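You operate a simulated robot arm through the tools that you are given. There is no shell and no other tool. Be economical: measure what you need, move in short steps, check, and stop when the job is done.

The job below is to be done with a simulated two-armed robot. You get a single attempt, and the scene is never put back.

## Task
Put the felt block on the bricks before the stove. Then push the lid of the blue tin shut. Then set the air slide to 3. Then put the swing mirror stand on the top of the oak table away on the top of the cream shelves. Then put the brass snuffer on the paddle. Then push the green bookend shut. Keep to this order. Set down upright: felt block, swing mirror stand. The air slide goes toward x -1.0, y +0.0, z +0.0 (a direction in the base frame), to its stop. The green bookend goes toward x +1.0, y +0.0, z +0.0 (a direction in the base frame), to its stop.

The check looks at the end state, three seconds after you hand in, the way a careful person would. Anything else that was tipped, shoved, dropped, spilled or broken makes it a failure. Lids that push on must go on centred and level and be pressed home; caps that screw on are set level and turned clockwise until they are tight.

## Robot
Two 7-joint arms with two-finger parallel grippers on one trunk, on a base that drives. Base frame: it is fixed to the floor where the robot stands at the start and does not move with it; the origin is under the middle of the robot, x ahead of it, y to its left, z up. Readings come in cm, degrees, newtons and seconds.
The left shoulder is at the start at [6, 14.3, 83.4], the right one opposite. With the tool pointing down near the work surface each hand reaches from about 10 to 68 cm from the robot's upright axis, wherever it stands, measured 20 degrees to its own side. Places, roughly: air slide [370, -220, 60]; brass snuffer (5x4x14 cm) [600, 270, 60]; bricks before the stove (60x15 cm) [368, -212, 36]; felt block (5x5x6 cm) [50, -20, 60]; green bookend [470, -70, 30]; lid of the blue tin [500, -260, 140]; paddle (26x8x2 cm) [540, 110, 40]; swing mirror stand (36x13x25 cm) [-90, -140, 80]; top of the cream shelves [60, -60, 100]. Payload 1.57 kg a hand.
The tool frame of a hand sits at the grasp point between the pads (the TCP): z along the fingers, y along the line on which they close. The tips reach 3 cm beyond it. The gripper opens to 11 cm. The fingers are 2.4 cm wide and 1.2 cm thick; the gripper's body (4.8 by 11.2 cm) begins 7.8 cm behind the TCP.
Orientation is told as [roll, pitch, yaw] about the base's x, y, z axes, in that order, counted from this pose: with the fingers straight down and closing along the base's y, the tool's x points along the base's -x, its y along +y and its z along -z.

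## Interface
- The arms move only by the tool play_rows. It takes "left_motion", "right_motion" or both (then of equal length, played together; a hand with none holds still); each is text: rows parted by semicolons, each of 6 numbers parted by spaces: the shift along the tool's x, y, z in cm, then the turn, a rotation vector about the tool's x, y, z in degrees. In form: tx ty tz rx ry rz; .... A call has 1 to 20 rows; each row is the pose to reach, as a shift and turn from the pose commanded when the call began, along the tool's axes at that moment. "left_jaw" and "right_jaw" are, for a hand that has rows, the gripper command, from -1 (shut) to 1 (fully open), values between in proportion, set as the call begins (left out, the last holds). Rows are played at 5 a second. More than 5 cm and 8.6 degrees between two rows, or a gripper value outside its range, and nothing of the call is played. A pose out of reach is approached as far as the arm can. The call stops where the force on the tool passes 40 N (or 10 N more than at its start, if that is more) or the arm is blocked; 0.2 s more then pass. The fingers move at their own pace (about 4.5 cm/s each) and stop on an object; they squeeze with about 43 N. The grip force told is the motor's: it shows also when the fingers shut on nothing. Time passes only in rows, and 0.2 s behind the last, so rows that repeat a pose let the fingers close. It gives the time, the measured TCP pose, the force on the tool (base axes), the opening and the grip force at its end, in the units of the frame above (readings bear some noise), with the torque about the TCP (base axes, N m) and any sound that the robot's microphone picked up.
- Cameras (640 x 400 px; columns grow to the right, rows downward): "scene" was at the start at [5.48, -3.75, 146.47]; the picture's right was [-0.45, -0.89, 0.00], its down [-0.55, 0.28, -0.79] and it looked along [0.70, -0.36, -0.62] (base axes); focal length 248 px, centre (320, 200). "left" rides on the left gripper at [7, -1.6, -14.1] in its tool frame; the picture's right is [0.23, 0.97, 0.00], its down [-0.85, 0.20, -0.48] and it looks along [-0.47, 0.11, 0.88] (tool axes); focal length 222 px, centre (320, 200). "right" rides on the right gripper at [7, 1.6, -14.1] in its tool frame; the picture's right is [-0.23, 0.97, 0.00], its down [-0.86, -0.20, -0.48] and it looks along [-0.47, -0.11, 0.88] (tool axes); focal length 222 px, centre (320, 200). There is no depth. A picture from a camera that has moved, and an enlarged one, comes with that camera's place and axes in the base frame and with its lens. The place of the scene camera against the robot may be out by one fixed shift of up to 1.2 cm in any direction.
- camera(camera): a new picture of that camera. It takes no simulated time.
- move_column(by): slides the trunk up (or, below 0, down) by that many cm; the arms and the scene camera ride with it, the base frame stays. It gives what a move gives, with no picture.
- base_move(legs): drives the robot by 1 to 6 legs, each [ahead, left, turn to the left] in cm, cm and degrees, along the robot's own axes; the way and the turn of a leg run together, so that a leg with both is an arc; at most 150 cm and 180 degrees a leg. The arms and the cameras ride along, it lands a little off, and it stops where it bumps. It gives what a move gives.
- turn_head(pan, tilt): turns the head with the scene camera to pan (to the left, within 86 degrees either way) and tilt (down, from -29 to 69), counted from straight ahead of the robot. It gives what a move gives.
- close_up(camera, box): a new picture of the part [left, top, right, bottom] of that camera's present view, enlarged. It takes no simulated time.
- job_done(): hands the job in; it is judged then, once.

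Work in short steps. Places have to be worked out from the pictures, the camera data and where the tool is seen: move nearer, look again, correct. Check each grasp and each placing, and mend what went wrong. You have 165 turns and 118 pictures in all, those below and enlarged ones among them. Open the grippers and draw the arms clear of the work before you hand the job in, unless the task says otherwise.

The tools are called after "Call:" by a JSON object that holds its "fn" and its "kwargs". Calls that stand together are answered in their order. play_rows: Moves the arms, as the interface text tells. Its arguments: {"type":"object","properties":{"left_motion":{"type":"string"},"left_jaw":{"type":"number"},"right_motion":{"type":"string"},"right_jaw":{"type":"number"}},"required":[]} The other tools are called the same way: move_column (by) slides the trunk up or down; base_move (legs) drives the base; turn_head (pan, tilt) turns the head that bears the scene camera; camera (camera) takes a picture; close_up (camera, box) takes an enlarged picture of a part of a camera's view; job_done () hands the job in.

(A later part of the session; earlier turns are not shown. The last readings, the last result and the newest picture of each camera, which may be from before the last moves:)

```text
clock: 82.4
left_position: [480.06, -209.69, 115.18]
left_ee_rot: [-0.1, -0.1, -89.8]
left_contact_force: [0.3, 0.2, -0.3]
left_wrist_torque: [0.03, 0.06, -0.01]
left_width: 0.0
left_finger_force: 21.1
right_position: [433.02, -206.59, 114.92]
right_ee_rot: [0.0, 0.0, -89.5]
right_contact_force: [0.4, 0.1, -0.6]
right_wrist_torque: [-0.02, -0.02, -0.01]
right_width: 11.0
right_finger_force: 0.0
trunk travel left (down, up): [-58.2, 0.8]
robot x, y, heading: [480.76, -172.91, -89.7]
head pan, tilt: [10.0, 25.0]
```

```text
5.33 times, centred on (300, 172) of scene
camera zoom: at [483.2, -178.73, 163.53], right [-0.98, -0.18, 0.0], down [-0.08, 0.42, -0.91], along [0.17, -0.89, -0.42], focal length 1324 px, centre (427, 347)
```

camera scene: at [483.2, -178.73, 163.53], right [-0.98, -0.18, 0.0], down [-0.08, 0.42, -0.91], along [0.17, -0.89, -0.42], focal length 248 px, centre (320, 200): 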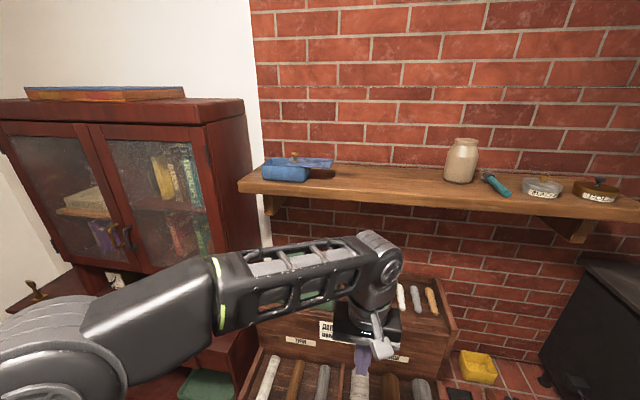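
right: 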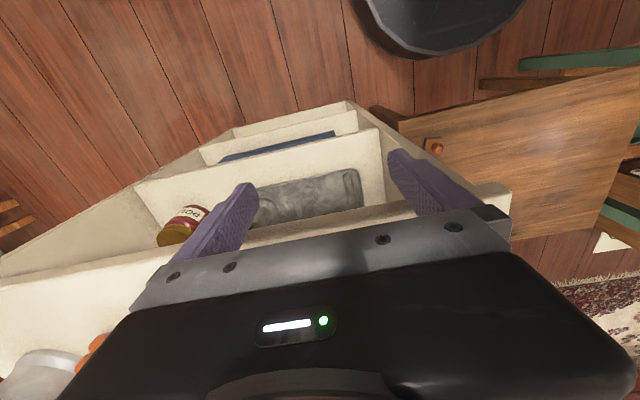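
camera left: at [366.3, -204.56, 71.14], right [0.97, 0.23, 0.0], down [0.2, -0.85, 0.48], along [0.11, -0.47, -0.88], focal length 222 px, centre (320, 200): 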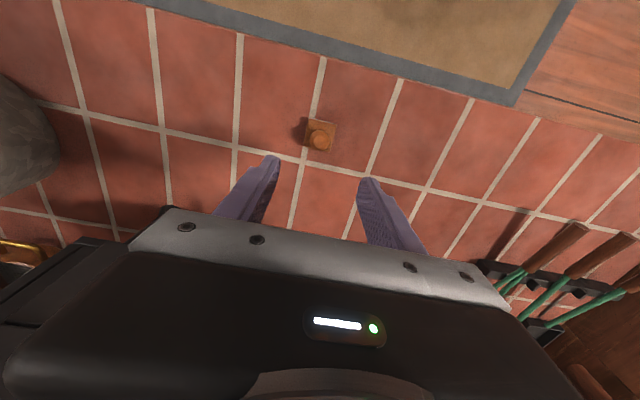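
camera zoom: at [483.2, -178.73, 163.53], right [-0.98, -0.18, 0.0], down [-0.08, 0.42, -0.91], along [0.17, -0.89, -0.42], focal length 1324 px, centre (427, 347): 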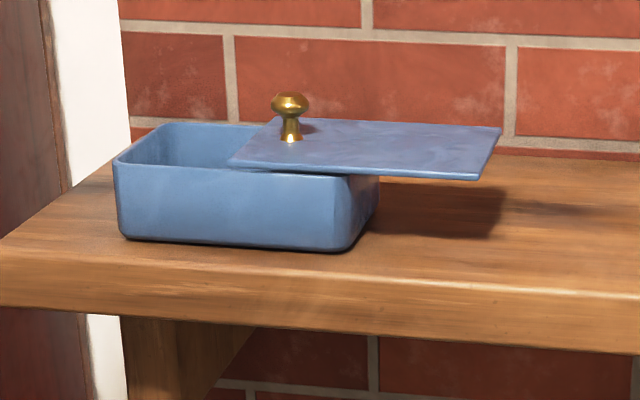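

Triangulating both views puts the knob base near [507.3, -258.3, 139.5], with about 7.5 cm of travel toward +x. I move the base left 15 and ahead 10.

Call:
{"fn": "base_move", "kwargs": {"legs": [[10, 15, 0]]}}

Call:
{"fn": "play_rows", "kwargs": {"left_motion": "0 0.5 -4 0 -7.5 0; 0 1 -8 0 -15 0; 0 2 -12 0 -22.5 0; 0 2.5 -16 0 -30 0; 0 3 -20 0 -37.5 0; 0 3.5 -24 0 -45 0; 0 4 -28 0 -52.5 0; 0 4 -32 0 -60 0; 0 4 -32 0 -60 0"}}

Call:
{"fn": "camera", "kwargs": {"camera": "left"}}

Call:
{"fn": "camera", "kwargs": {"camera": "scene"}}

```text
clock: 83.9
left_position: [495.69, -219.58, 115.25]
left_ee_rot: [-0.2, -0.2, -89.8]
left_contact_force: [0.4, 0.2, 0.1]
left_wrist_torque: [0.01, 0.05, 0.0]
left_width: 0.0
left_finger_force: 21.9
right_position: [448.51, -216.4, 115.04]
right_ee_rot: [-0.1, -0.1, -89.4]
right_contact_force: [1.1, -0.5, 0.4]
right_wrist_torque: [0.03, 0.0, 0.0]
right_width: 11.01
right_finger_force: 0.0
trunk travel left (down, up): [-58.2, 0.8]
robot x, y, heading: [496.5, -182.46, -89.6]
head pan, tilt: [10.0, 25.0]
```

```text
clock: 85.9
left_position: [499.69, -219.31, 147.23]
left_ee_rot: [-0.3, -60.3, -89.4]
left_contact_force: [-0.4, 0.1, 0.5]
left_wrist_torque: [0.01, 0.0, 0.02]
left_width: 0.01
left_finger_force: 21.7
left hand out of reach, approached as far as the arm can: row 3
right_position: [448.61, -216.42, 114.92]
right_ee_rot: [0.0, 0.0, -89.4]
right_contact_force: [-0.3, 0.7, 0.4]
right_wrist_torque: [0.02, -0.01, 0.01]
right_width: 11.01
right_finger_force: 0.1
trunk travel left (down, up): [-58.2, 0.8]
robot x, y, heading: [495.98, -182.7, -89.7]
head pan, tilt: [10.0, 25.0]
```

```text
86 pictures are left
camera left: at [497.98, -203.6, 148.17], right [0.97, 0.12, -0.2], down [0.2, -0.01, 0.98], along [0.11, -0.99, -0.03], focal length 222 px, centre (320, 200)
```

left: 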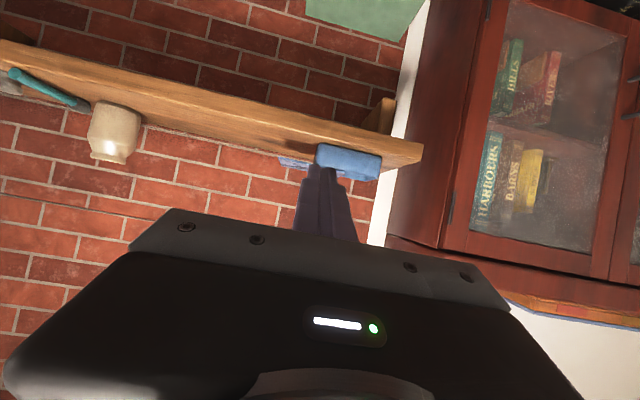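

```text
85 pictures are left
camera scene: at [498.69, -188.54, 163.52], right [-0.98, -0.18, 0.0], down [-0.08, 0.42, -0.91], along [0.17, -0.89, -0.42], focal length 248 px, centre (320, 200)
```

scene: 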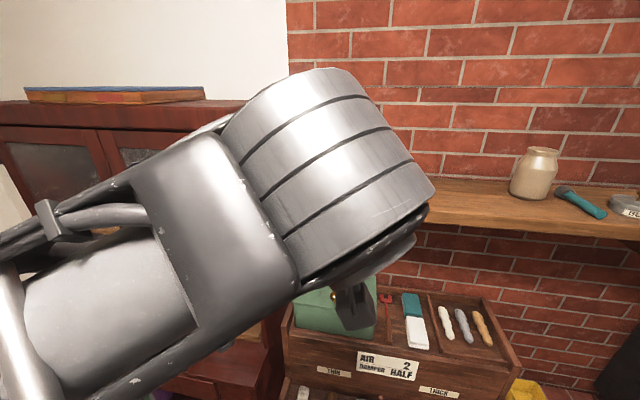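

The hand points forward and 30° down as wanted. I extend it toward the shelf to y -245, beside and above the lid, staying on the -x side of the knob.

Call:
{"fn": "play_rows", "kwargs": {"left_motion": "-2.2 0.5 3.6 0 0 0; -4.5 1 7.3 0 0 0; -6.7 1.5 11 0 0 0; -9 2 14.6 0 0 0; -11.2 2.4 18.2 0 0 0; -13.5 2.8 21.9 0 0 0; -13.5 2.8 21.9 0 0 0"}}

Call:
{"fn": "camera", "kwargs": {"camera": "left"}}

```text
clock: 87.5
left_position: [502.75, -244.96, 148.09]
left_ee_rot: [-0.2, -60.3, -89.5]
left_contact_force: [-0.4, 0.4, 0.1]
left_wrist_torque: [0.02, -0.01, 0.01]
left_width: 0.01
left_finger_force: 21.2
right_position: [448.63, -216.24, 114.9]
right_ee_rot: [0.0, 0.0, -89.5]
right_contact_force: [0.4, -0.1, 0.3]
right_wrist_torque: [0.0, 0.0, 0.02]
right_width: 11.01
right_finger_force: 0.0
trunk travel left (down, up): [-58.2, 0.8]
robot x, y, heading: [496.29, -182.95, -89.5]
head pan, tilt: [10.0, 25.0]
```

```text
84 pictures are left
camera left: at [501.06, -229.34, 149.17], right [0.97, 0.12, -0.2], down [0.2, -0.01, 0.98], along [0.11, -0.99, -0.03], focal length 222 px, centre (320, 200)
```

left: 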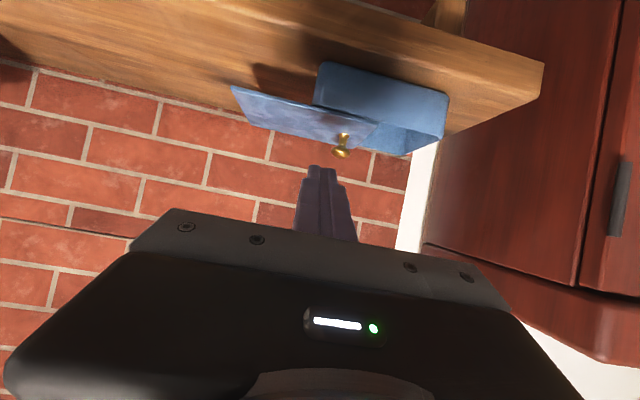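

The knob from this view lies at about x 505.6, top z ≈ 141.5. I move to x 501, then forward beside it a bit high, and check.

Call:
{"fn": "play_rows", "kwargs": {"left_motion": "0 -1.75 0 0 0 0; -0.7 -1.75 3 0 0 0; -1.4 -1.75 6 0 0 0; -2.1 -1.75 9 0 0 0; -2.85 -1.75 12.1 0 0 0; -2.85 -1.75 12.1 0 0 0"}}

Call:
{"fn": "camera", "kwargs": {"camera": "left"}}

```text
clock: 88.9
left_position: [500.89, -255.79, 143.82]
left_ee_rot: [-0.2, -60.1, -89.7]
left_contact_force: [-0.9, 0.2, 0.4]
left_wrist_torque: [0.02, -0.01, 0.0]
left_width: 0.0
left_finger_force: 21.5
left hand out of reach, approached as far as the arm can: row 5, 6
right_position: [448.43, -216.37, 114.98]
right_ee_rot: [0.1, 0.2, -89.4]
right_contact_force: [-0.6, 0.2, 0.4]
right_wrist_torque: [-0.01, -0.02, -0.02]
right_width: 11.0
right_finger_force: 0.0
trunk travel left (down, up): [-58.2, 0.8]
robot x, y, heading: [496.46, -182.51, -89.5]
head pan, tilt: [10.0, 25.0]
```

```text
83 pictures are left
camera left: at [499.24, -240.22, 144.78], right [0.97, 0.12, -0.2], down [0.2, -0.01, 0.98], along [0.11, -0.99, -0.03], focal length 222 px, centre (320, 200)
```

left: 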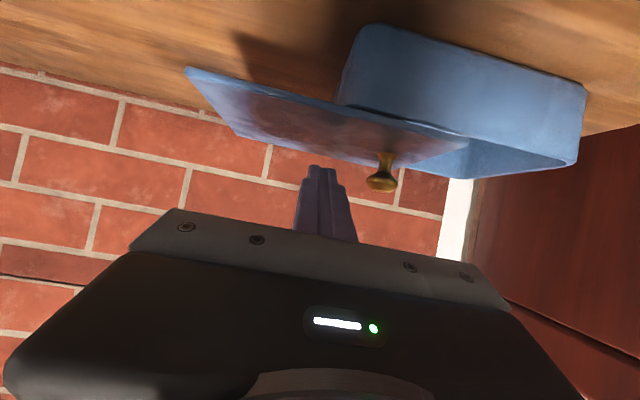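

Refined knob position: [505.1, -255.4], height 140.4–142.7. I draw the tip back 1.7, lower 0.6, then push +x slowly in steps, stopping short of the full travel.

Call:
{"fn": "play_rows", "kwargs": {"left_motion": "1.34 0 -1.19 0 0 0; 1.34 1 -1.19 0 0 0; 1.34 1.5 -1.19 0 0 0; 1.34 2 -1.19 0 0 0; 1.34 2.5 -1.19 0 0 0; 1.34 3 -1.19 0 0 0; 1.34 3.5 -1.19 0 0 0; 1.34 4 -1.19 0 0 0"}}

Call:
{"fn": "camera", "kwargs": {"camera": "left"}}

```text
clock: 90.7
left_position: [505.05, -254.01, 143.23]
left_ee_rot: [-0.2, -60.2, -89.6]
left_contact_force: [-0.6, 0.0, -0.4]
left_wrist_torque: [0.02, 0.03, 0.0]
left_width: 0.0
left_finger_force: 21.4
right_position: [448.69, -216.38, 114.98]
right_ee_rot: [0.1, 0.1, -89.5]
right_contact_force: [0.7, 0.1, -0.7]
right_wrist_torque: [0.01, 0.02, -0.01]
right_width: 10.99
right_finger_force: 0.1
trunk travel left (down, up): [-58.2, 0.8]
robot x, y, heading: [496.26, -182.82, -89.5]
head pan, tilt: [10.0, 25.0]
```

```text
82 pictures are left
camera left: at [503.42, -238.41, 144.27], right [0.97, 0.12, -0.2], down [0.2, -0.01, 0.98], along [0.11, -0.99, -0.03], focal length 222 px, centre (320, 200)
```

left: 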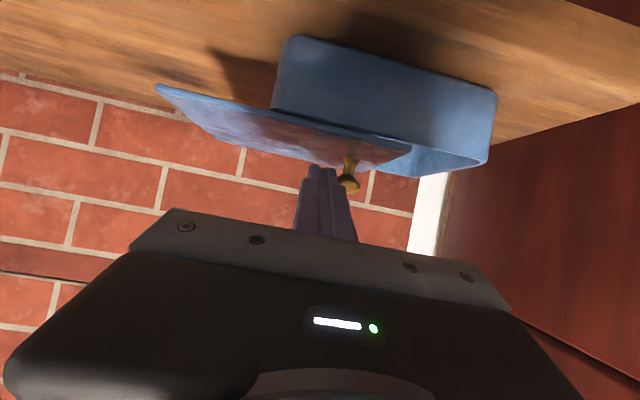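

The overhang has shrunk, so the lid slides with hardly any force. I push 4.5 cm more and look.

Call:
{"fn": "play_rows", "kwargs": {"left_motion": "0 0.5 0 0 0 0; 0 1 0 0 0 0; 0 1.5 0 0 0 0; 0 2 0 0 0 0; 0 2.5 0 0 0 0; 0 3 0 0 0 0; 0 3.5 0 0 0 0; 0 4 0 0 0 0; 0 4.5 0 0 0 0"}}

Call:
{"fn": "camera", "kwargs": {"camera": "left"}}

```text
clock: 92.7
left_position: [509.55, -254.03, 143.12]
left_ee_rot: [-0.3, -60.2, -89.5]
left_contact_force: [-1.2, -1.0, -0.6]
left_wrist_torque: [0.02, 0.04, -0.02]
left_width: 0.0
left_finger_force: 20.8
right_position: [448.54, -216.51, 114.91]
right_ee_rot: [0.0, 0.0, -89.5]
right_contact_force: [-0.5, 0.0, -0.1]
right_wrist_torque: [0.02, 0.0, 0.02]
right_width: 10.97
right_finger_force: 0.1
trunk travel left (down, up): [-58.2, 0.8]
robot x, y, heading: [496.25, -182.88, -89.4]
head pan, tilt: [10.0, 25.0]
```

```text
81 pictures are left
camera left: at [507.97, -238.38, 144.27], right [0.97, 0.12, -0.2], down [0.2, -0.01, 0.98], along [0.11, -0.99, -0.03], focal length 222 px, centre (320, 200)
```

left: 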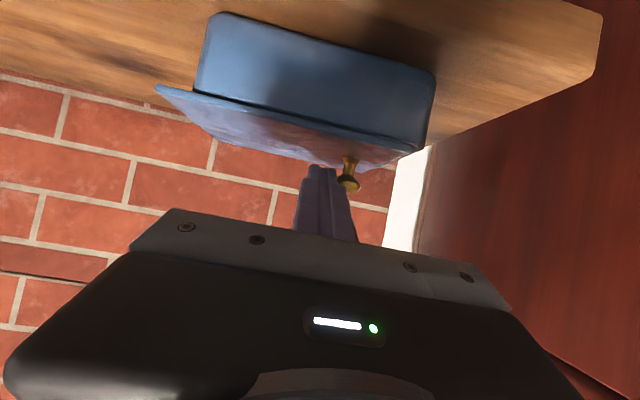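

About 1.5–2 cm of overhang remain. I push on slowly by 1.4 cm.

Call:
{"fn": "play_rows", "kwargs": {"left_motion": "0 0.3 0 0 0 0; 0 0.6 0 0 0 0; 0 0.9 0 0 0 0; 0 1.2 0 0 0 0; 0 1.4 0 0 0 0; 0 1.4 0 0 0 0"}}

Call:
{"fn": "camera", "kwargs": {"camera": "left"}}

```text
clock: 94.1
left_position: [510.99, -254.01, 143.22]
left_ee_rot: [-0.1, -60.3, -89.7]
left_contact_force: [-1.1, -0.3, -0.1]
left_wrist_torque: [-0.01, -0.05, -0.04]
left_width: 0.01
left_finger_force: 21.5
right_position: [448.54, -216.36, 114.85]
right_ee_rot: [0.1, 0.0, -89.3]
right_contact_force: [-0.1, -0.2, -0.3]
right_wrist_torque: [-0.01, 0.04, 0.0]
right_width: 11.01
right_finger_force: 0.1
trunk travel left (down, up): [-58.2, 0.8]
robot x, y, heading: [495.92, -182.76, -89.6]
head pan, tilt: [10.0, 25.0]
```

```text
80 pictures are left
camera left: at [509.34, -238.35, 144.26], right [0.97, 0.12, -0.2], down [0.2, -0.01, 0.98], along [0.11, -0.99, -0.03], focal length 222 px, centre (320, 200)
```

left: 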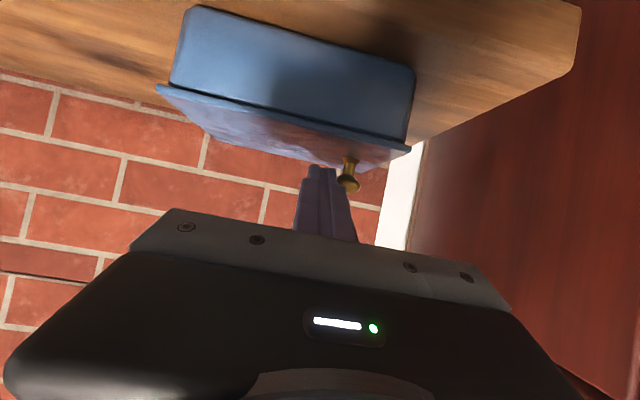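

Nearly shut. I push in 0.1 cm steps to feel the stop.

Call:
{"fn": "play_rows", "kwargs": {"left_motion": "0 0.15 0 0 0 0; 0 0.3 0 0 0 0; 0 0.45 0 0 0 0; 0 0.45 0 0 0 0"}}

Call:
{"fn": "camera", "kwargs": {"camera": "left"}}

```text
clock: 95.1
left_position: [511.02, -254.02, 143.19]
left_ee_rot: [-0.1, -60.2, -89.9]
left_contact_force: [-8.8, -0.5, 0.1]
left_wrist_torque: [-0.02, 0.1, -0.24]
left_width: 0.02
left_finger_force: 21.1
right_position: [448.44, -216.37, 114.86]
right_ee_rot: [0.1, -0.1, -89.5]
right_contact_force: [0.2, 0.3, 0.0]
right_wrist_torque: [0.0, 0.0, 0.02]
right_width: 10.96
right_finger_force: 0.0
trunk travel left (down, up): [-58.2, 0.8]
robot x, y, heading: [496.4, -182.75, -89.3]
head pan, tilt: [10.0, 25.0]
```

```text
79 pictures are left
camera left: at [509.45, -238.34, 144.27], right [0.97, 0.11, -0.2], down [0.2, -0.01, 0.98], along [0.11, -0.99, -0.03], focal length 222 px, centre (320, 200)
```

left: 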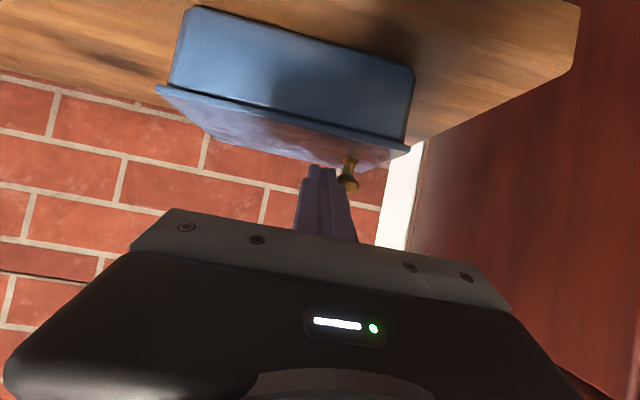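

Firm stop felt (9 N, no movement): the lid is shut. I step off the knob and retract the arm, undoing the tilt.

Call:
{"fn": "play_rows", "kwargs": {"left_motion": "0 -2 0 0 0 0; 1.7 -3 -4 0 0 0; 3.4 -4.5 -8 0 0 0; 5.1 -6 -12 0 0 0; 6.8 -7.5 -16 0 0 0; 8.5 -9 -20 0 0 0; 10.2 -10.5 -24 0 0 0; 12 -12 -28 0 0 0; 13.8 -13.5 -31.9 0 0 0; 17.3 -14 -29.9 0 7.5 0; 20.8 -14.5 -27.9 0 15 0; 24.3 -15 -25.9 0 22.5 0; 27.8 -15 -23.9 0 30 0; 31.3 -15 -21.9 0 37.5 0; 34.8 -15 -19.9 0 45 0; 38.3 -15 -17.9 0 52.5 0; 41.5 -15 -15.9 0 60 0; 41.5 -15 -15.9 0 60 0"}}

Call:
{"fn": "camera", "kwargs": {"camera": "scene"}}

```text
clock: 98.9
left_position: [496.15, -219.62, 115.0]
left_ee_rot: [-0.1, -0.2, -89.9]
left_contact_force: [0.9, 0.2, -0.2]
left_wrist_torque: [-0.03, 0.01, 0.0]
left_width: 0.03
left_finger_force: 21.3
right_position: [448.57, -216.19, 115.12]
right_ee_rot: [0.0, 0.0, -89.4]
right_contact_force: [0.3, -0.4, 0.1]
right_wrist_torque: [-0.01, -0.01, 0.0]
right_width: 10.99
right_finger_force: 0.1
trunk travel left (down, up): [-58.2, 0.8]
robot x, y, heading: [496.13, -182.2, -89.4]
head pan, tilt: [10.0, 25.0]
```

```text
78 pictures are left
camera scene: at [498.73, -188.42, 163.53], right [-0.98, -0.18, 0.0], down [-0.08, 0.41, -0.91], along [0.17, -0.89, -0.42], focal length 248 px, centre (320, 200)
```

scene: 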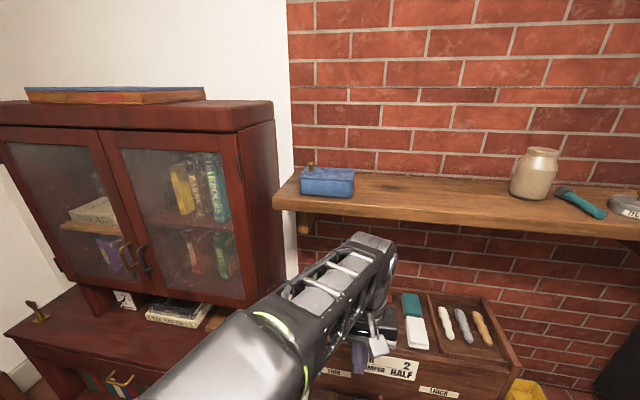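

Tin is shut and still in place. Now back to the stove: back off 27 cm, strafe right 127 cm, lower trunk a bit, and view the slide.

Call:
{"fn": "base_move", "kwargs": {"legs": [[-27, 0, -0.5], [0, -127, 0]]}}

Call:
{"fn": "move_column", "kwargs": {"by": -25}}

Call:
{"fn": "turn_head", "kwargs": {"pan": 0, "tilt": 40}}

Call:
{"fn": "camera", "kwargs": {"camera": "scene"}}

```text
clock: 106.7
left_position: [371.52, -194.47, 115.03]
left_ee_rot: [-0.1, -0.2, -89.4]
left_contact_force: [-0.4, 0.7, -0.2]
left_wrist_torque: [0.02, -0.02, -0.03]
left_width: 0.02
left_finger_force: 21.6
right_position: [324.08, -191.52, 114.94]
right_ee_rot: [0.2, 0.0, -88.9]
right_contact_force: [-1.3, 0.2, 0.3]
right_wrist_torque: [-0.01, 0.01, -0.04]
right_width: 11.01
right_finger_force: 0.0
trunk travel left (down, up): [-58.2, 0.8]
robot x, y, heading: [371.77, -157.06, -89.0]
head pan, tilt: [10.0, 25.0]
```

```text
clock: 109.3
left_position: [371.6, -194.62, 90.01]
left_ee_rot: [0.0, -0.2, -89.3]
left_contact_force: [0.0, -0.5, -0.3]
left_wrist_torque: [0.01, -0.01, -0.03]
left_width: 0.02
left_finger_force: 21.2
right_position: [324.06, -191.45, 89.94]
right_ee_rot: [0.0, 0.0, -89.0]
right_contact_force: [0.3, 0.1, -1.0]
right_wrist_torque: [-0.02, 0.02, 0.0]
right_width: 10.98
right_finger_force: 0.1
trunk travel left (down, up): [-33.2, 25.8]
robot x, y, heading: [371.26, -156.91, -88.9]
head pan, tilt: [10.0, 25.0]
```

```text
clock: 110.0
left_position: [371.7, -194.5, 90.01]
left_ee_rot: [-0.1, -0.2, -89.4]
left_contact_force: [-0.4, -0.4, 0.1]
left_wrist_torque: [-0.02, 0.01, 0.02]
left_width: 0.02
left_finger_force: 21.4
right_position: [323.99, -191.46, 90.01]
right_ee_rot: [0.0, 0.1, -89.0]
right_contact_force: [-0.2, -0.4, -1.2]
right_wrist_torque: [0.02, 0.01, -0.01]
right_width: 11.0
right_finger_force: 0.0
trunk travel left (down, up): [-33.2, 25.8]
robot x, y, heading: [371.69, -156.94, -88.8]
head pan, tilt: [0.0, 40.0]
```

```text
77 pictures are left
camera scene: at [372.34, -162.64, 136.2], right [-1.0, -0.02, 0.0], down [-0.01, 0.64, -0.77], along [0.01, -0.77, -0.64], focal length 248 px, centre (320, 200)
```

scene: 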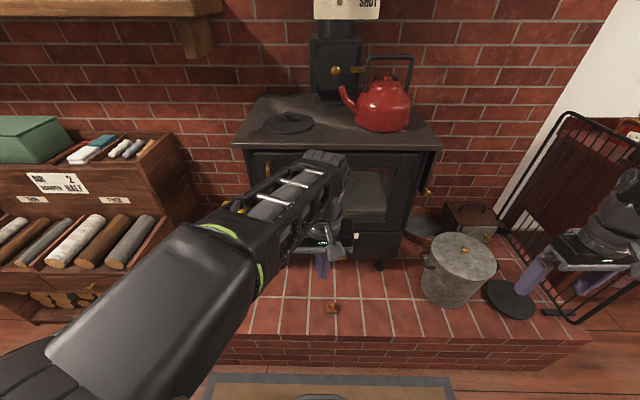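

The arm hides the slide. I tilt the left hand 45° and bring it lower in front of the stove so its own camera sees it.

Call:
{"fn": "play_rows", "kwargs": {"left_motion": "-1 1 3 0 -7.5 0; -2 2 6 0 -15 0; -3 3 9 0 -22.5 0; -4 4 12 0 -30 0; -5 5 15 0 -37.5 0; -6 6 18 0 -45 0; -6 6 18 0 -45 0"}}

Call:
{"fn": "camera", "kwargs": {"camera": "left"}}

Call:
{"fn": "camera", "kwargs": {"camera": "scene"}}

```text
clock: 111.7
left_position: [377.22, -201.07, 71.99]
left_ee_rot: [-0.1, -45.2, -89.1]
left_contact_force: [0.5, -0.3, 0.4]
left_wrist_torque: [0.01, -0.03, -0.01]
left_width: 0.0
left_finger_force: 21.4
left hand out of reach, approached as far as the arm can: row 6, 7
right_position: [324.02, -191.51, 89.81]
right_ee_rot: [0.0, -0.1, -88.9]
right_contact_force: [-0.5, 0.2, 0.3]
right_wrist_torque: [0.01, -0.02, -0.01]
right_width: 11.0
right_finger_force: 0.0
trunk travel left (down, up): [-33.2, 25.8]
robot x, y, heading: [371.44, -157.2, -88.9]
head pan, tilt: [0.0, 40.0]
```

```text
76 pictures are left
camera left: at [375.41, -186.26, 77.05], right [0.97, 0.17, -0.16], down [0.2, -0.26, 0.94], along [0.12, -0.95, -0.29], focal length 222 px, centre (320, 200)
```

left: 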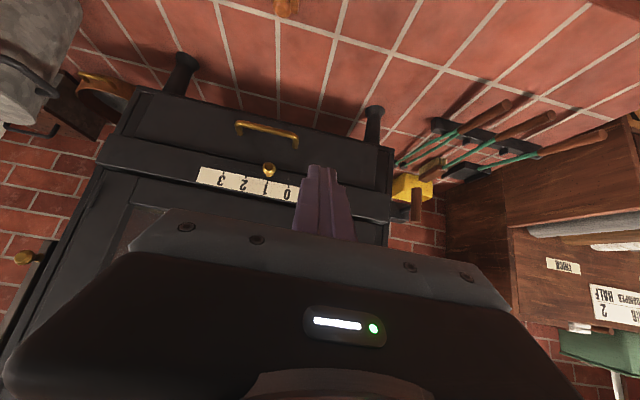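

```text
75 pictures are left
camera scene: at [372.34, -162.63, 136.19], right [-1.0, -0.02, 0.0], down [-0.01, 0.64, -0.77], along [0.01, -0.77, -0.64], focal length 248 px, centre (320, 200)
```

scene: 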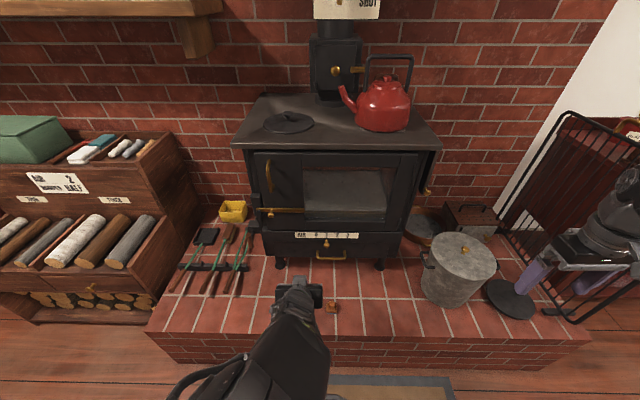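

The knob is at about [370, -227.3, 60.3], at mark 1; mark 3 is about 8.7 cm further toward -x. A close-up shows its shape.

Call:
{"fn": "close_up", "kwargs": {"camera": "left", "box": [190, 100, 350, 200]}}

Call:
{"fn": "close_up", "kwargs": {"camera": "scene", "box": [280, 215, 376, 275]}}

```text
4.00 times, centred on (270, 150) of left
camera zoom: at [375.41, -186.26, 77.05], right [0.97, 0.17, -0.16], down [0.2, -0.26, 0.94], along [0.12, -0.95, -0.29], focal length 888 px, centre (520, 400)
```

zoom: 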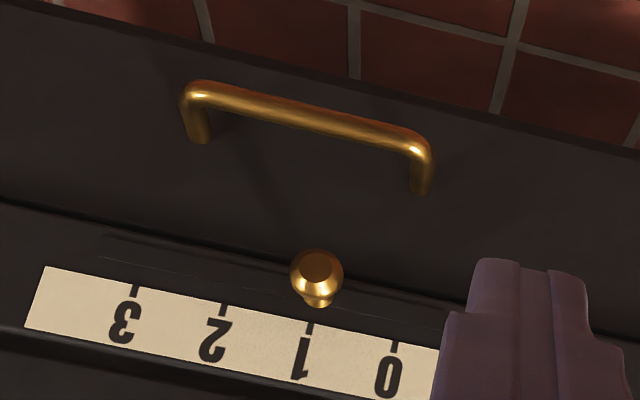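

```text
6.67 times, centred on (328, 245) of scene
camera zoom: at [372.34, -162.63, 136.19], right [-1.0, -0.02, 0.0], down [-0.01, 0.64, -0.77], along [0.01, -0.77, -0.64], focal length 1656 px, centre (267, -100)
```

zoom: 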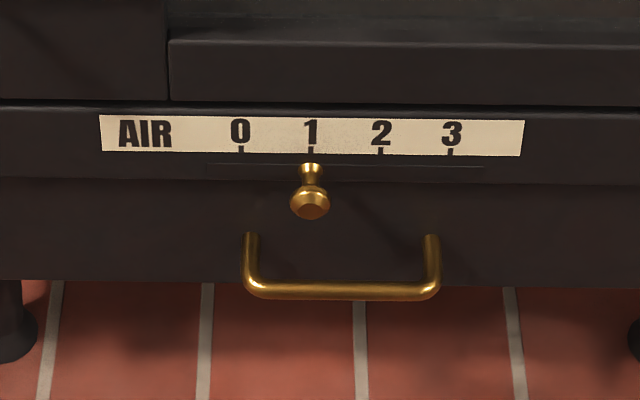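

I bring the fingertips to the +x side of the knob, still 5 cm off the face, and check.

Call:
{"fn": "play_rows", "kwargs": {"left_motion": "-1.9 -0.7 4.7 0 0 0; -3.8 -1.4 9.5 0 0 0; -5.7 -2 14.2 0 0 0; -7.7 -2.7 19 0 0 0; -7.7 -2.7 19 0 0 0"}}

Call:
{"fn": "camera", "kwargs": {"camera": "left"}}

```text
refused: row 1 steps farther than a row can; nothing moved
```

```text
72 pictures are left
camera left: at [375.41, -186.26, 77.05], right [0.97, 0.17, -0.16], down [0.2, -0.26, 0.94], along [0.12, -0.95, -0.29], focal length 222 px, centre (320, 200)
```

left: 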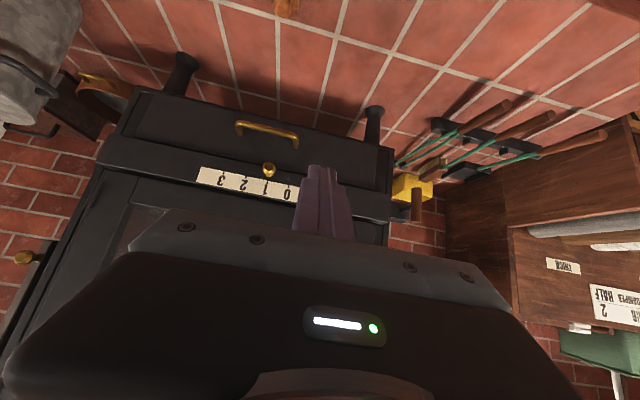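

The step was slightly over; I repeat with smaller rows.

Call:
{"fn": "play_rows", "kwargs": {"left_motion": "-1.5 -0.5 3.8 0 0 0; -3 -1.1 7.6 0 0 0; -4.6 -1.6 11.4 0 0 0; -6.1 -2.2 15.2 0 0 0; -7.7 -2.7 19 0 0 0; -7.7 -2.7 19 0 0 0"}}

Call:
{"fn": "camera", "kwargs": {"camera": "left"}}

```text
clock: 113.0
left_position: [374.8, -220.13, 64.39]
left_ee_rot: [-0.2, -45.2, -89.1]
left_contact_force: [0.4, 0.2, -0.3]
left_wrist_torque: [0.02, -0.01, 0.06]
left_width: 0.0
left_finger_force: 21.2
right_position: [324.07, -191.44, 89.96]
right_ee_rot: [0.1, -0.1, -89.0]
right_contact_force: [0.0, 0.0, -0.8]
right_wrist_torque: [0.0, 0.01, 0.0]
right_width: 10.98
right_finger_force: 0.1
trunk travel left (down, up): [-33.2, 25.8]
robot x, y, heading: [371.64, -157.22, -89.1]
head pan, tilt: [0.0, 40.0]
```

```text
71 pictures are left
camera left: at [372.94, -205.23, 69.36], right [0.97, 0.17, -0.16], down [0.2, -0.26, 0.94], along [0.12, -0.95, -0.29], focal length 222 px, centre (320, 200)
```

left: 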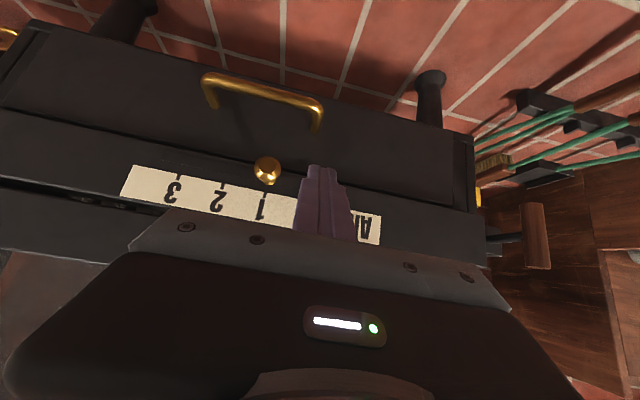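

Consistent: knob at [369.7, -227.3, 60.6]. I advance the tips beside the knob, then push toward -x to about mark 2.5.

Call:
{"fn": "play_rows", "kwargs": {"left_motion": "-1 0 2.7 0 0 0; -2.1 0 5.5 0 0 0; -2.1 -1 5.5 0 0 0; -2.1 -2 5.5 0 0 0; -2.1 -2.7 5.5 0 0 0; -2.1 -3.4 5.5 0 0 0; -2.1 -4.1 5.5 0 0 0; -2.1 -4.8 5.5 0 0 0; -2.1 -5.5 5.5 0 0 0; -2.1 -6.2 5.5 0 0 0; -2.1 -6.9 5.5 0 0 0; -2.1 -7.6 5.5 0 0 0; -2.1 -8.3 5.5 0 0 0"}}

Call:
{"fn": "camera", "kwargs": {"camera": "left"}}

```text
clock: 113.6
left_position: [374.62, -223.53, 62.71]
left_ee_rot: [-0.2, -44.7, -88.9]
left_contact_force: [2.0, 14.9, 10.3]
left_wrist_torque: [-0.11, 0.11, -0.03]
left_width: 0.0
left_finger_force: 21.6
right_position: [324.13, -191.57, 90.07]
right_ee_rot: [0.2, 0.0, -88.8]
right_contact_force: [-0.1, 0.2, 0.7]
right_wrist_torque: [0.03, 0.02, -0.04]
right_width: 11.01
right_finger_force: 0.1
trunk travel left (down, up): [-33.2, 25.8]
robot x, y, heading: [371.49, -157.06, -89.0]
head pan, tilt: [0.0, 40.0]
stopped in row 2 (left hand): the force on the tool passed its limit (the readings are from after the stop); the commanded pose is now the measured one
```

```text
70 pictures are left
camera left: at [372.89, -208.69, 67.91], right [0.97, 0.18, -0.16], down [0.21, -0.27, 0.94], along [0.12, -0.95, -0.29], focal length 222 px, centre (320, 200)
```

left: 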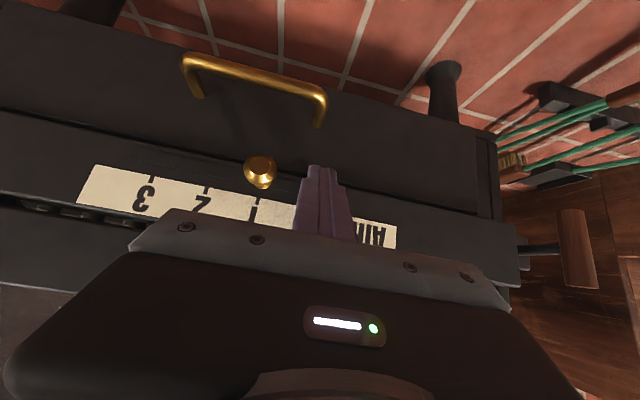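

The tips touched the stove face, so the knob is a bit nearer (y ≈ -224.5, z ≈ 61.8). I back off 0.7 cm and push toward -x.

Call:
{"fn": "play_rows", "kwargs": {"left_motion": "0.14 0 -0.7 0 0 0; 0.14 -1 -0.7 0 0 0; 0.14 -2 -0.7 0 0 0; 0.14 -2.7 -0.7 0 0 0; 0.14 -3.4 -0.7 0 0 0; 0.14 -4.1 -0.7 0 0 0; 0.14 -4.8 -0.7 0 0 0; 0.14 -5.5 -0.7 0 0 0; 0.14 -6.2 -0.7 0 0 0; 0.14 -6.9 -0.7 0 0 0; 0.14 -7.6 -0.7 0 0 0; 0.14 -8.3 -0.7 0 0 0"}}

Call:
{"fn": "camera", "kwargs": {"camera": "left"}}

```text
clock: 116.2
left_position: [366.51, -223.19, 62.87]
left_ee_rot: [-0.3, -44.8, -89.1]
left_contact_force: [0.5, 0.8, -0.5]
left_wrist_torque: [-0.01, 0.0, -0.02]
left_width: 0.0
left_finger_force: 21.3
right_position: [324.25, -191.55, 89.89]
right_ee_rot: [0.1, -0.1, -88.9]
right_contact_force: [0.5, -0.4, -0.9]
right_wrist_torque: [0.01, -0.04, 0.0]
right_width: 11.01
right_finger_force: 0.0
trunk travel left (down, up): [-33.2, 25.8]
robot x, y, heading: [371.56, -157.36, -88.8]
head pan, tilt: [0.0, 40.0]
```

```text
69 pictures are left
camera left: at [364.61, -208.36, 68.08], right [0.97, 0.18, -0.16], down [0.21, -0.27, 0.94], along [0.12, -0.95, -0.29], focal length 222 px, centre (320, 200)
```

left: 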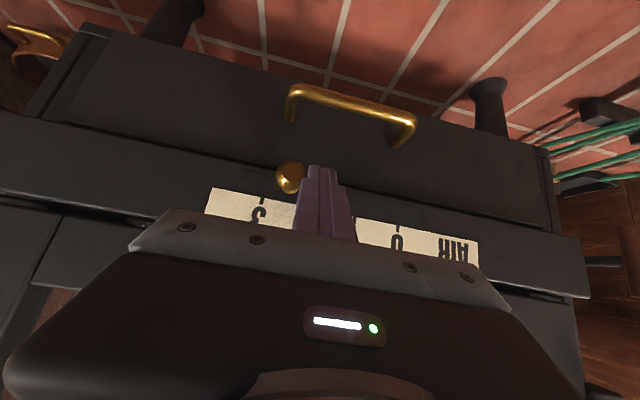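

The slide moves along and is about 2 cm short of 3. I push on in small steps until it stops.

Call:
{"fn": "play_rows", "kwargs": {"left_motion": "0 -0.5 0 0 0 0; 0 -1 0 0 0 0; 0 -1.4 0 0 0 0; 0 -1.7 0 0 0 0; 0 -2 0 0 0 0; 0 -2.3 0 0 0 0; 0 -2.3 0 0 0 0"}}

Call:
{"fn": "camera", "kwargs": {"camera": "left"}}

```text
clock: 117.8
left_position: [364.29, -223.27, 63.04]
left_ee_rot: [-0.1, -44.7, -88.8]
left_contact_force: [7.9, 2.1, -0.4]
left_wrist_torque: [0.03, -0.12, 0.02]
left_width: 0.0
left_finger_force: 21.1
right_position: [324.2, -191.58, 89.97]
right_ee_rot: [0.1, 0.0, -88.8]
right_contact_force: [-0.3, -0.1, -0.1]
right_wrist_torque: [-0.04, 0.0, 0.0]
right_width: 11.01
right_finger_force: 0.2
trunk travel left (down, up): [-33.2, 25.8]
robot x, y, heading: [371.31, -157.26, -88.9]
head pan, tilt: [0.0, 40.0]
```

```text
68 pictures are left
camera left: at [362.46, -208.53, 68.16], right [0.97, 0.18, -0.16], down [0.21, -0.27, 0.94], along [0.13, -0.95, -0.3], focal length 222 px, centre (320, 200)
```

left: 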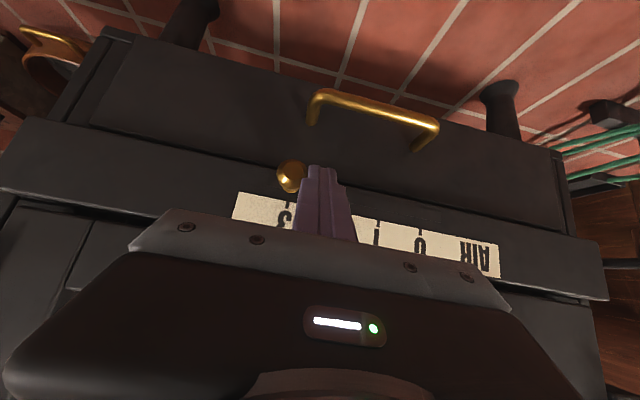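

Force 8 N: likely the stop, with the knob at 3. I press 0.4 cm more to confirm.

Call:
{"fn": "play_rows", "kwargs": {"left_motion": "0 -0.2 0 0 0 0; 0 -0.4 0 0 0 0; 0 -0.4 0 0 0 0"}}

```text
clock: 118.6
left_position: [364.2, -223.39, 62.83]
left_ee_rot: [-0.2, -44.8, -88.8]
left_contact_force: [24.2, 1.7, 2.1]
left_wrist_torque: [0.0, -0.26, 0.11]
left_width: 0.0
left_finger_force: 21.2
right_position: [324.29, -191.64, 89.88]
right_ee_rot: [0.0, 0.1, -88.8]
right_contact_force: [-0.1, 0.3, 0.8]
right_wrist_torque: [-0.04, 0.0, 0.03]
right_width: 11.0
right_finger_force: 0.1
trunk travel left (down, up): [-33.2, 25.8]
robot x, y, heading: [371.37, -157.12, -88.6]
head pan, tilt: [0.0, 40.0]
```

Stop confirmed (24 N, no motion). I step off the knob and draw the arm back and up, undoing the tilt.

Call:
{"fn": "play_rows", "kwargs": {"left_motion": "0 1 0 0 0 0; 0 1.5 -3 0 0 0; 0 2 -7 0 0 0; 0 2.5 -11 0 0 0; 0.2 3 -15 0 7.5 0; 0.4 4 -19 0 15 0; 0.6 5 -23 0 22.5 0; 0.8 6 -27 0 30 0; 1 7 -31 0 37.5 0; 1.2 7 -35 0 45 0; 1.4 7 -39.5 0 45 0; 1.4 7 -39.5 0 45 0"}}

Call:
{"fn": "close_up", "kwargs": {"camera": "scene", "box": [260, 200, 420, 330]}}

```text
clock: 121.2
left_position: [370.53, -194.3, 90.0]
left_ee_rot: [-0.1, 0.4, -89.1]
left_contact_force: [0.9, 0.2, 0.5]
left_wrist_torque: [-0.01, 0.04, -0.02]
left_width: 0.02
left_finger_force: 21.2
right_position: [324.11, -191.52, 89.89]
right_ee_rot: [0.1, 0.0, -88.8]
right_contact_force: [0.1, 0.9, 0.6]
right_wrist_torque: [0.02, 0.02, 0.03]
right_width: 11.02
right_finger_force: 0.0
trunk travel left (down, up): [-33.2, 25.8]
robot x, y, heading: [371.18, -157.33, -88.9]
head pan, tilt: [0.0, 40.0]
```

```text
3.08 times, centred on (340, 265) of scene
camera zoom: at [372.35, -162.62, 136.19], right [-1.0, -0.02, 0.0], down [-0.01, 0.64, -0.77], along [0.01, -0.77, -0.64], focal length 764 px, centre (258, 0)
```

zoom: 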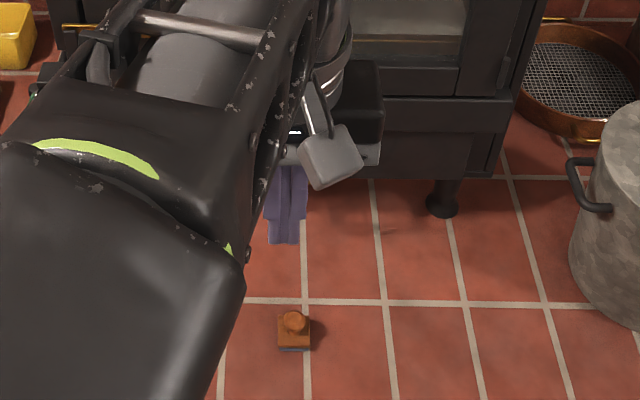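

All well. Next the mirror: I turn to face -x and drive back along y ≈ -155 to before the oak table.

Call:
{"fn": "base_move", "kwargs": {"legs": [[-3, 0, 0], [0, 0, -91.1], [145, 0, 0], [145, 0, 0], [70, 0, 0]]}}

Call:
{"fn": "turn_head", "kwargs": {"pan": 0, "tilt": 35}}

Call:
{"fn": "camera", "kwargs": {"camera": "scene"}}

```text
clock: 142.8
left_position: [-23.69, -163.75, 90.01]
left_ee_rot: [0.0, 0.1, -178.5]
left_contact_force: [0.3, 0.0, 0.2]
left_wrist_torque: [0.0, -0.01, -0.01]
left_width: 0.0
left_finger_force: 21.4
right_position: [-21.45, -117.49, 89.89]
right_ee_rot: [0.0, 0.0, -178.3]
right_contact_force: [-0.7, 0.2, 0.2]
right_wrist_torque: [0.03, 0.02, 0.02]
right_width: 11.0
right_finger_force: 0.1
trunk travel left (down, up): [-33.2, 25.8]
robot x, y, heading: [13.51, -164.05, -178.5]
head pan, tilt: [0.0, 40.0]
```

```text
clock: 143.4
left_position: [-23.59, -163.71, 90.09]
left_ee_rot: [-0.1, 0.2, -178.4]
left_contact_force: [-0.2, 0.2, 0.3]
left_wrist_torque: [0.01, -0.03, 0.0]
left_width: 0.01
left_finger_force: 21.3
right_position: [-21.31, -117.52, 89.94]
right_ee_rot: [0.1, 0.1, -178.2]
right_contact_force: [-0.9, 0.5, -0.2]
right_wrist_torque: [0.02, 0.04, -0.02]
right_width: 10.98
right_finger_force: 0.0
trunk travel left (down, up): [-33.2, 25.8]
robot x, y, heading: [13.29, -164.35, -178.2]
head pan, tilt: [0.0, 35.0]
```

```text
66 pictures are left
camera scene: at [8.4, -164.48, 136.94], right [-0.03, 1.0, 0.0], down [0.57, 0.02, -0.82], along [-0.82, -0.02, -0.57], focal length 248 px, centre (320, 200)
```

scene: 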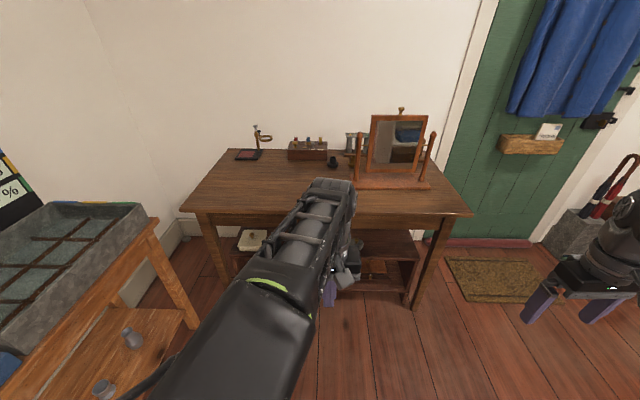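

Call:
{"fn": "close_up", "kwargs": {"camera": "scene", "box": [320, 95, 464, 195]}}

```text
4.00 times, centred on (392, 145) of scene
camera zoom: at [8.4, -164.48, 136.94], right [-0.03, 1.0, 0.0], down [0.57, 0.02, -0.82], along [-0.82, -0.02, -0.57], focal length 993 px, centre (32, 420)
```

zoom: 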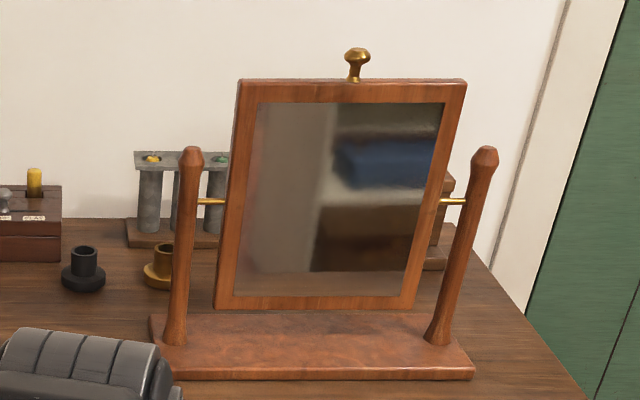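

The stand has a 36 cm base, two posts (near y -151 and -121, x ≈ -92, tops z ≈ 102) and a swinging mirror between. I will grip both posts, one hand each, fingers front and back. I raise the trunk and move the base in front of it.

Call:
{"fn": "move_column", "kwargs": {"by": 22}}

Call:
{"fn": "base_move", "kwargs": {"legs": [[40, -29, 0]]}}

Call:
{"fn": "camera", "kwargs": {"camera": "scene"}}

Call:
{"fn": "camera", "kwargs": {"camera": "left"}}

```text
clock: 145.8
left_position: [-23.59, -163.79, 111.98]
left_ee_rot: [-0.1, 0.2, -178.4]
left_contact_force: [-0.8, -0.5, -0.1]
left_wrist_torque: [-0.04, 0.04, 0.02]
left_width: 0.0
left_finger_force: 21.5
right_position: [-21.33, -117.51, 111.85]
right_ee_rot: [0.1, 0.0, -178.2]
right_contact_force: [1.1, 0.8, -0.3]
right_wrist_torque: [-0.02, 0.0, -0.02]
right_width: 11.01
right_finger_force: 0.0
trunk travel left (down, up): [-55.2, 3.8]
robot x, y, heading: [13.42, -164.55, -178.2]
head pan, tilt: [0.0, 35.0]
```

```text
clock: 148.7
left_position: [-64.92, -135.88, 111.89]
left_ee_rot: [-0.1, 0.2, -178.4]
left_contact_force: [-0.1, -0.2, -0.1]
left_wrist_torque: [-0.03, -0.02, 0.01]
left_width: 0.0
left_finger_force: 21.2
right_position: [-62.54, -89.57, 111.91]
right_ee_rot: [0.1, 0.0, -178.3]
right_contact_force: [-0.4, 0.1, 0.6]
right_wrist_torque: [0.01, 0.0, -0.03]
right_width: 10.99
right_finger_force: 0.1
trunk travel left (down, up): [-55.2, 3.8]
robot x, y, heading: [-27.45, -136.7, -178.2]
head pan, tilt: [0.0, 35.0]
```

```text
64 pictures are left
camera scene: at [-32.88, -136.48, 158.94], right [-0.03, 1.0, 0.0], down [0.57, 0.02, -0.82], along [-0.82, -0.02, -0.57], focal length 248 px, centre (320, 200)
```

scene: 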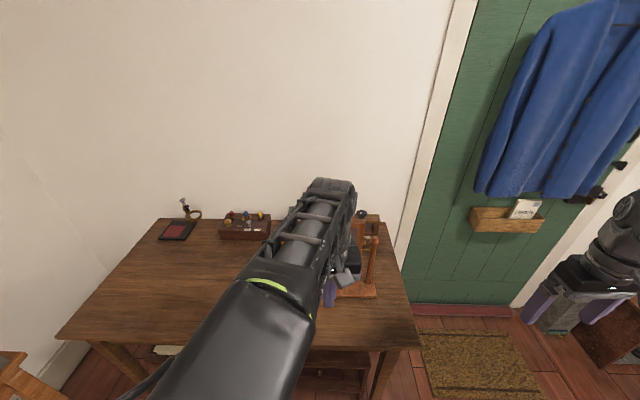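

```text
63 pictures are left
camera left: at [-57.92, -134.07, 126.22], right [0.25, -0.97, 0.0], down [-0.85, -0.22, 0.47], along [-0.46, -0.12, -0.88], focal length 222 px, centre (320, 200)
```

left: 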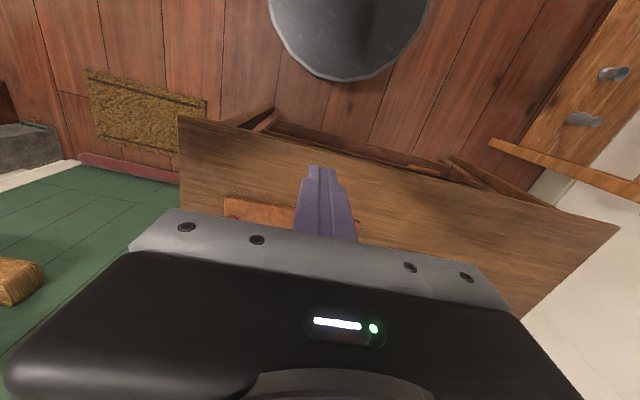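

I open both hands, move them to either side of the stand and turn them outward by 90° so that the fingers close front-to-back.

Call:
{"fn": "play_rows", "kwargs": {"left_motion": "-1.3 2.2 -0.2 0 0 8.2; -2.6 4.4 -0.4 0 0 16.4; -3.9 6.6 -0.6 0 0 24.6; -5.2 8.8 -0.8 0 0 32.8; -6.5 11 -1 0 0 41; -7.8 13.2 -1.2 0 0 49.2; -9.1 15.4 -1.4 0 0 57.4; -10.4 17.6 -1.6 0 0 65.6; -11.7 19.8 -1.8 0 0 73.8; -13 22 -2 0 0 82; -15 24 -2 0 0 90; -15 24 -2 0 0 90", "right_motion": "-1.5 2 -0.2 0 0 -8.2; -3 4 -0.4 0 0 -16.4; -4.5 6 -0.6 0 0 -24.6; -6 8 -0.8 0 0 -32.8; -7.5 10 -1 0 0 -41; -9 12 -1.2 0 0 -49.2; -10.5 14 -1.4 0 0 -57.4; -12 16 -1.6 0 0 -65.6; -13.5 18 -1.8 0 0 -73.8; -15 20 -2 0 0 -82; -17 22 -2 0 0 -90; -17 22 -2 0 0 -90", "left_jaw": 1, "right_jaw": 1}}

Call:
{"fn": "camera", "kwargs": {"camera": "scene"}}

```text
clock: 151.3
left_position: [-78.27, -160.25, 113.23]
left_ee_rot: [0.4, -0.1, 91.4]
left_contact_force: [0.6, -0.3, 0.2]
left_wrist_torque: [0.02, 0.09, -0.01]
left_width: 11.0
left_finger_force: 0.0
left hand out of reach, approached as far as the arm can: row 9, 11, 12
right_position: [-78.96, -111.49, 113.09]
right_ee_rot: [-0.1, -0.2, -88.3]
right_contact_force: [1.0, 0.1, 0.6]
right_wrist_torque: [0.0, 0.07, 0.01]
right_width: 10.98
right_finger_force: 0.1
right hand out of reach, approached as far as the arm can: row 6, 7, 8, 10, 11, 12
trunk travel left (down, up): [-55.2, 3.8]
robot x, y, heading: [-27.77, -136.45, -178.4]
head pan, tilt: [0.0, 35.0]
```

```text
62 pictures are left
camera scene: at [-32.25, -136.44, 158.98], right [-0.03, 1.0, 0.0], down [0.57, 0.02, -0.82], along [-0.82, -0.02, -0.57], focal length 248 px, centre (320, 200)
```

scene: 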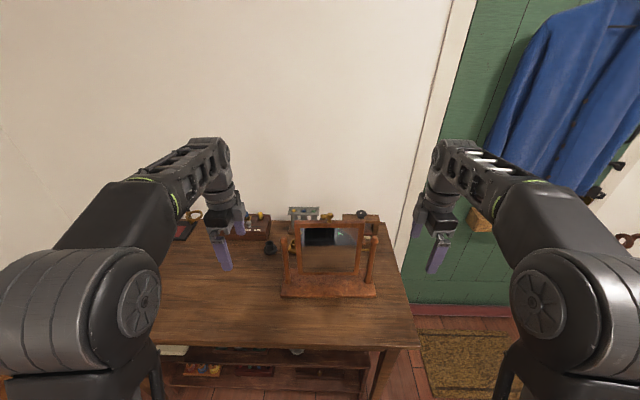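

Both hands are turned. I take a close-up from above to locate the posts precisely.

Call:
{"fn": "close_up", "kwargs": {"camera": "scene", "box": [250, 200, 410, 310]}}

Call:
{"fn": "camera", "kwargs": {"camera": "left"}}

Call:
{"fn": "camera", "kwargs": {"camera": "right"}}

```text
3.64 times, centred on (330, 255) of scene
camera zoom: at [-32.25, -136.44, 158.98], right [-0.03, 1.0, 0.0], down [0.57, 0.02, -0.82], along [-0.82, -0.02, -0.57], focal length 903 px, centre (284, 0)
```

zoom: 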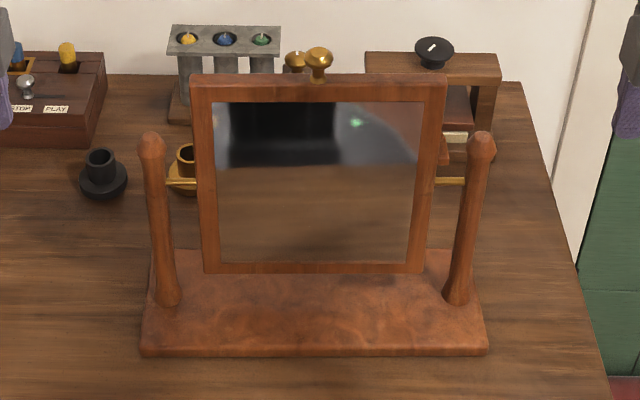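

```text
60 pictures are left
camera left: at [-76.37, -167.17, 127.4], right [-0.97, -0.25, 0.01], down [-0.22, 0.85, 0.48], along [-0.13, 0.46, -0.88], focal length 222 px, centre (320, 200)
```

left: 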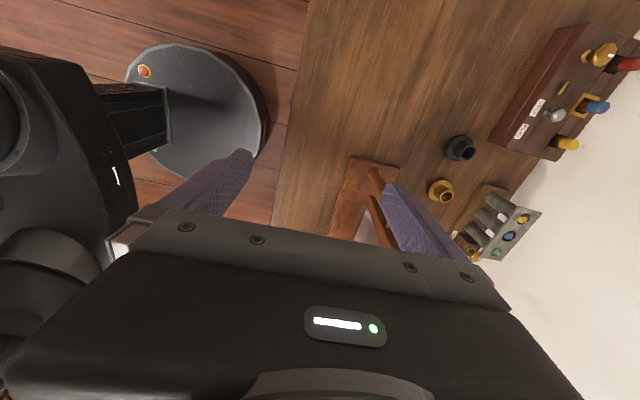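

```text
59 pictures are left
camera right: at [-77.51, -104.65, 127.08], right [0.98, -0.2, 0.0], down [-0.17, -0.86, 0.48], along [-0.1, -0.47, -0.88], focal length 222 px, centre (320, 200)
```

right: 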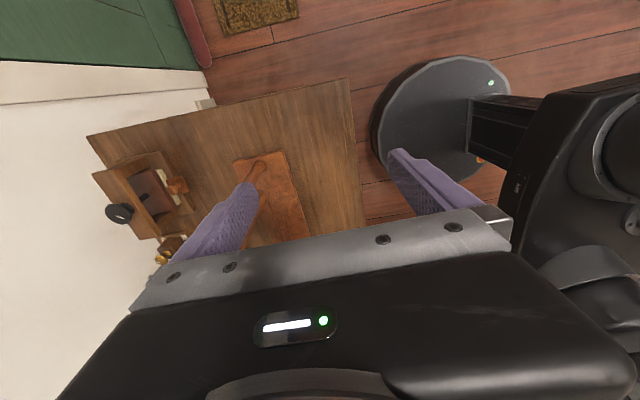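

Posts are at about (-92.8, -150.3) and (-93.3, -119.7), tops at z ≈ 100.5. Reach is tight, so I drive 8 cm closer.

Call:
{"fn": "base_move", "kwargs": {"legs": [[8, 0, 0]]}}

```text
clock: 152.4
left_position: [-86.75, -160.52, 112.9]
left_ee_rot: [0.1, 0.0, 91.5]
left_contact_force: [-0.1, 0.3, 0.2]
left_wrist_torque: [0.03, -0.02, 0.02]
left_width: 10.99
left_finger_force: 0.2
right_position: [-87.42, -112.0, 112.72]
right_ee_rot: [0.0, -0.1, -88.2]
right_contact_force: [-0.1, -0.5, -0.1]
right_wrist_torque: [-0.01, -0.02, -0.02]
right_width: 10.98
right_finger_force: 0.1
trunk travel left (down, up): [-55.2, 3.8]
robot x, y, heading: [-35.83, -136.6, -178.4]
head pan, tilt: [0.0, 35.0]
```

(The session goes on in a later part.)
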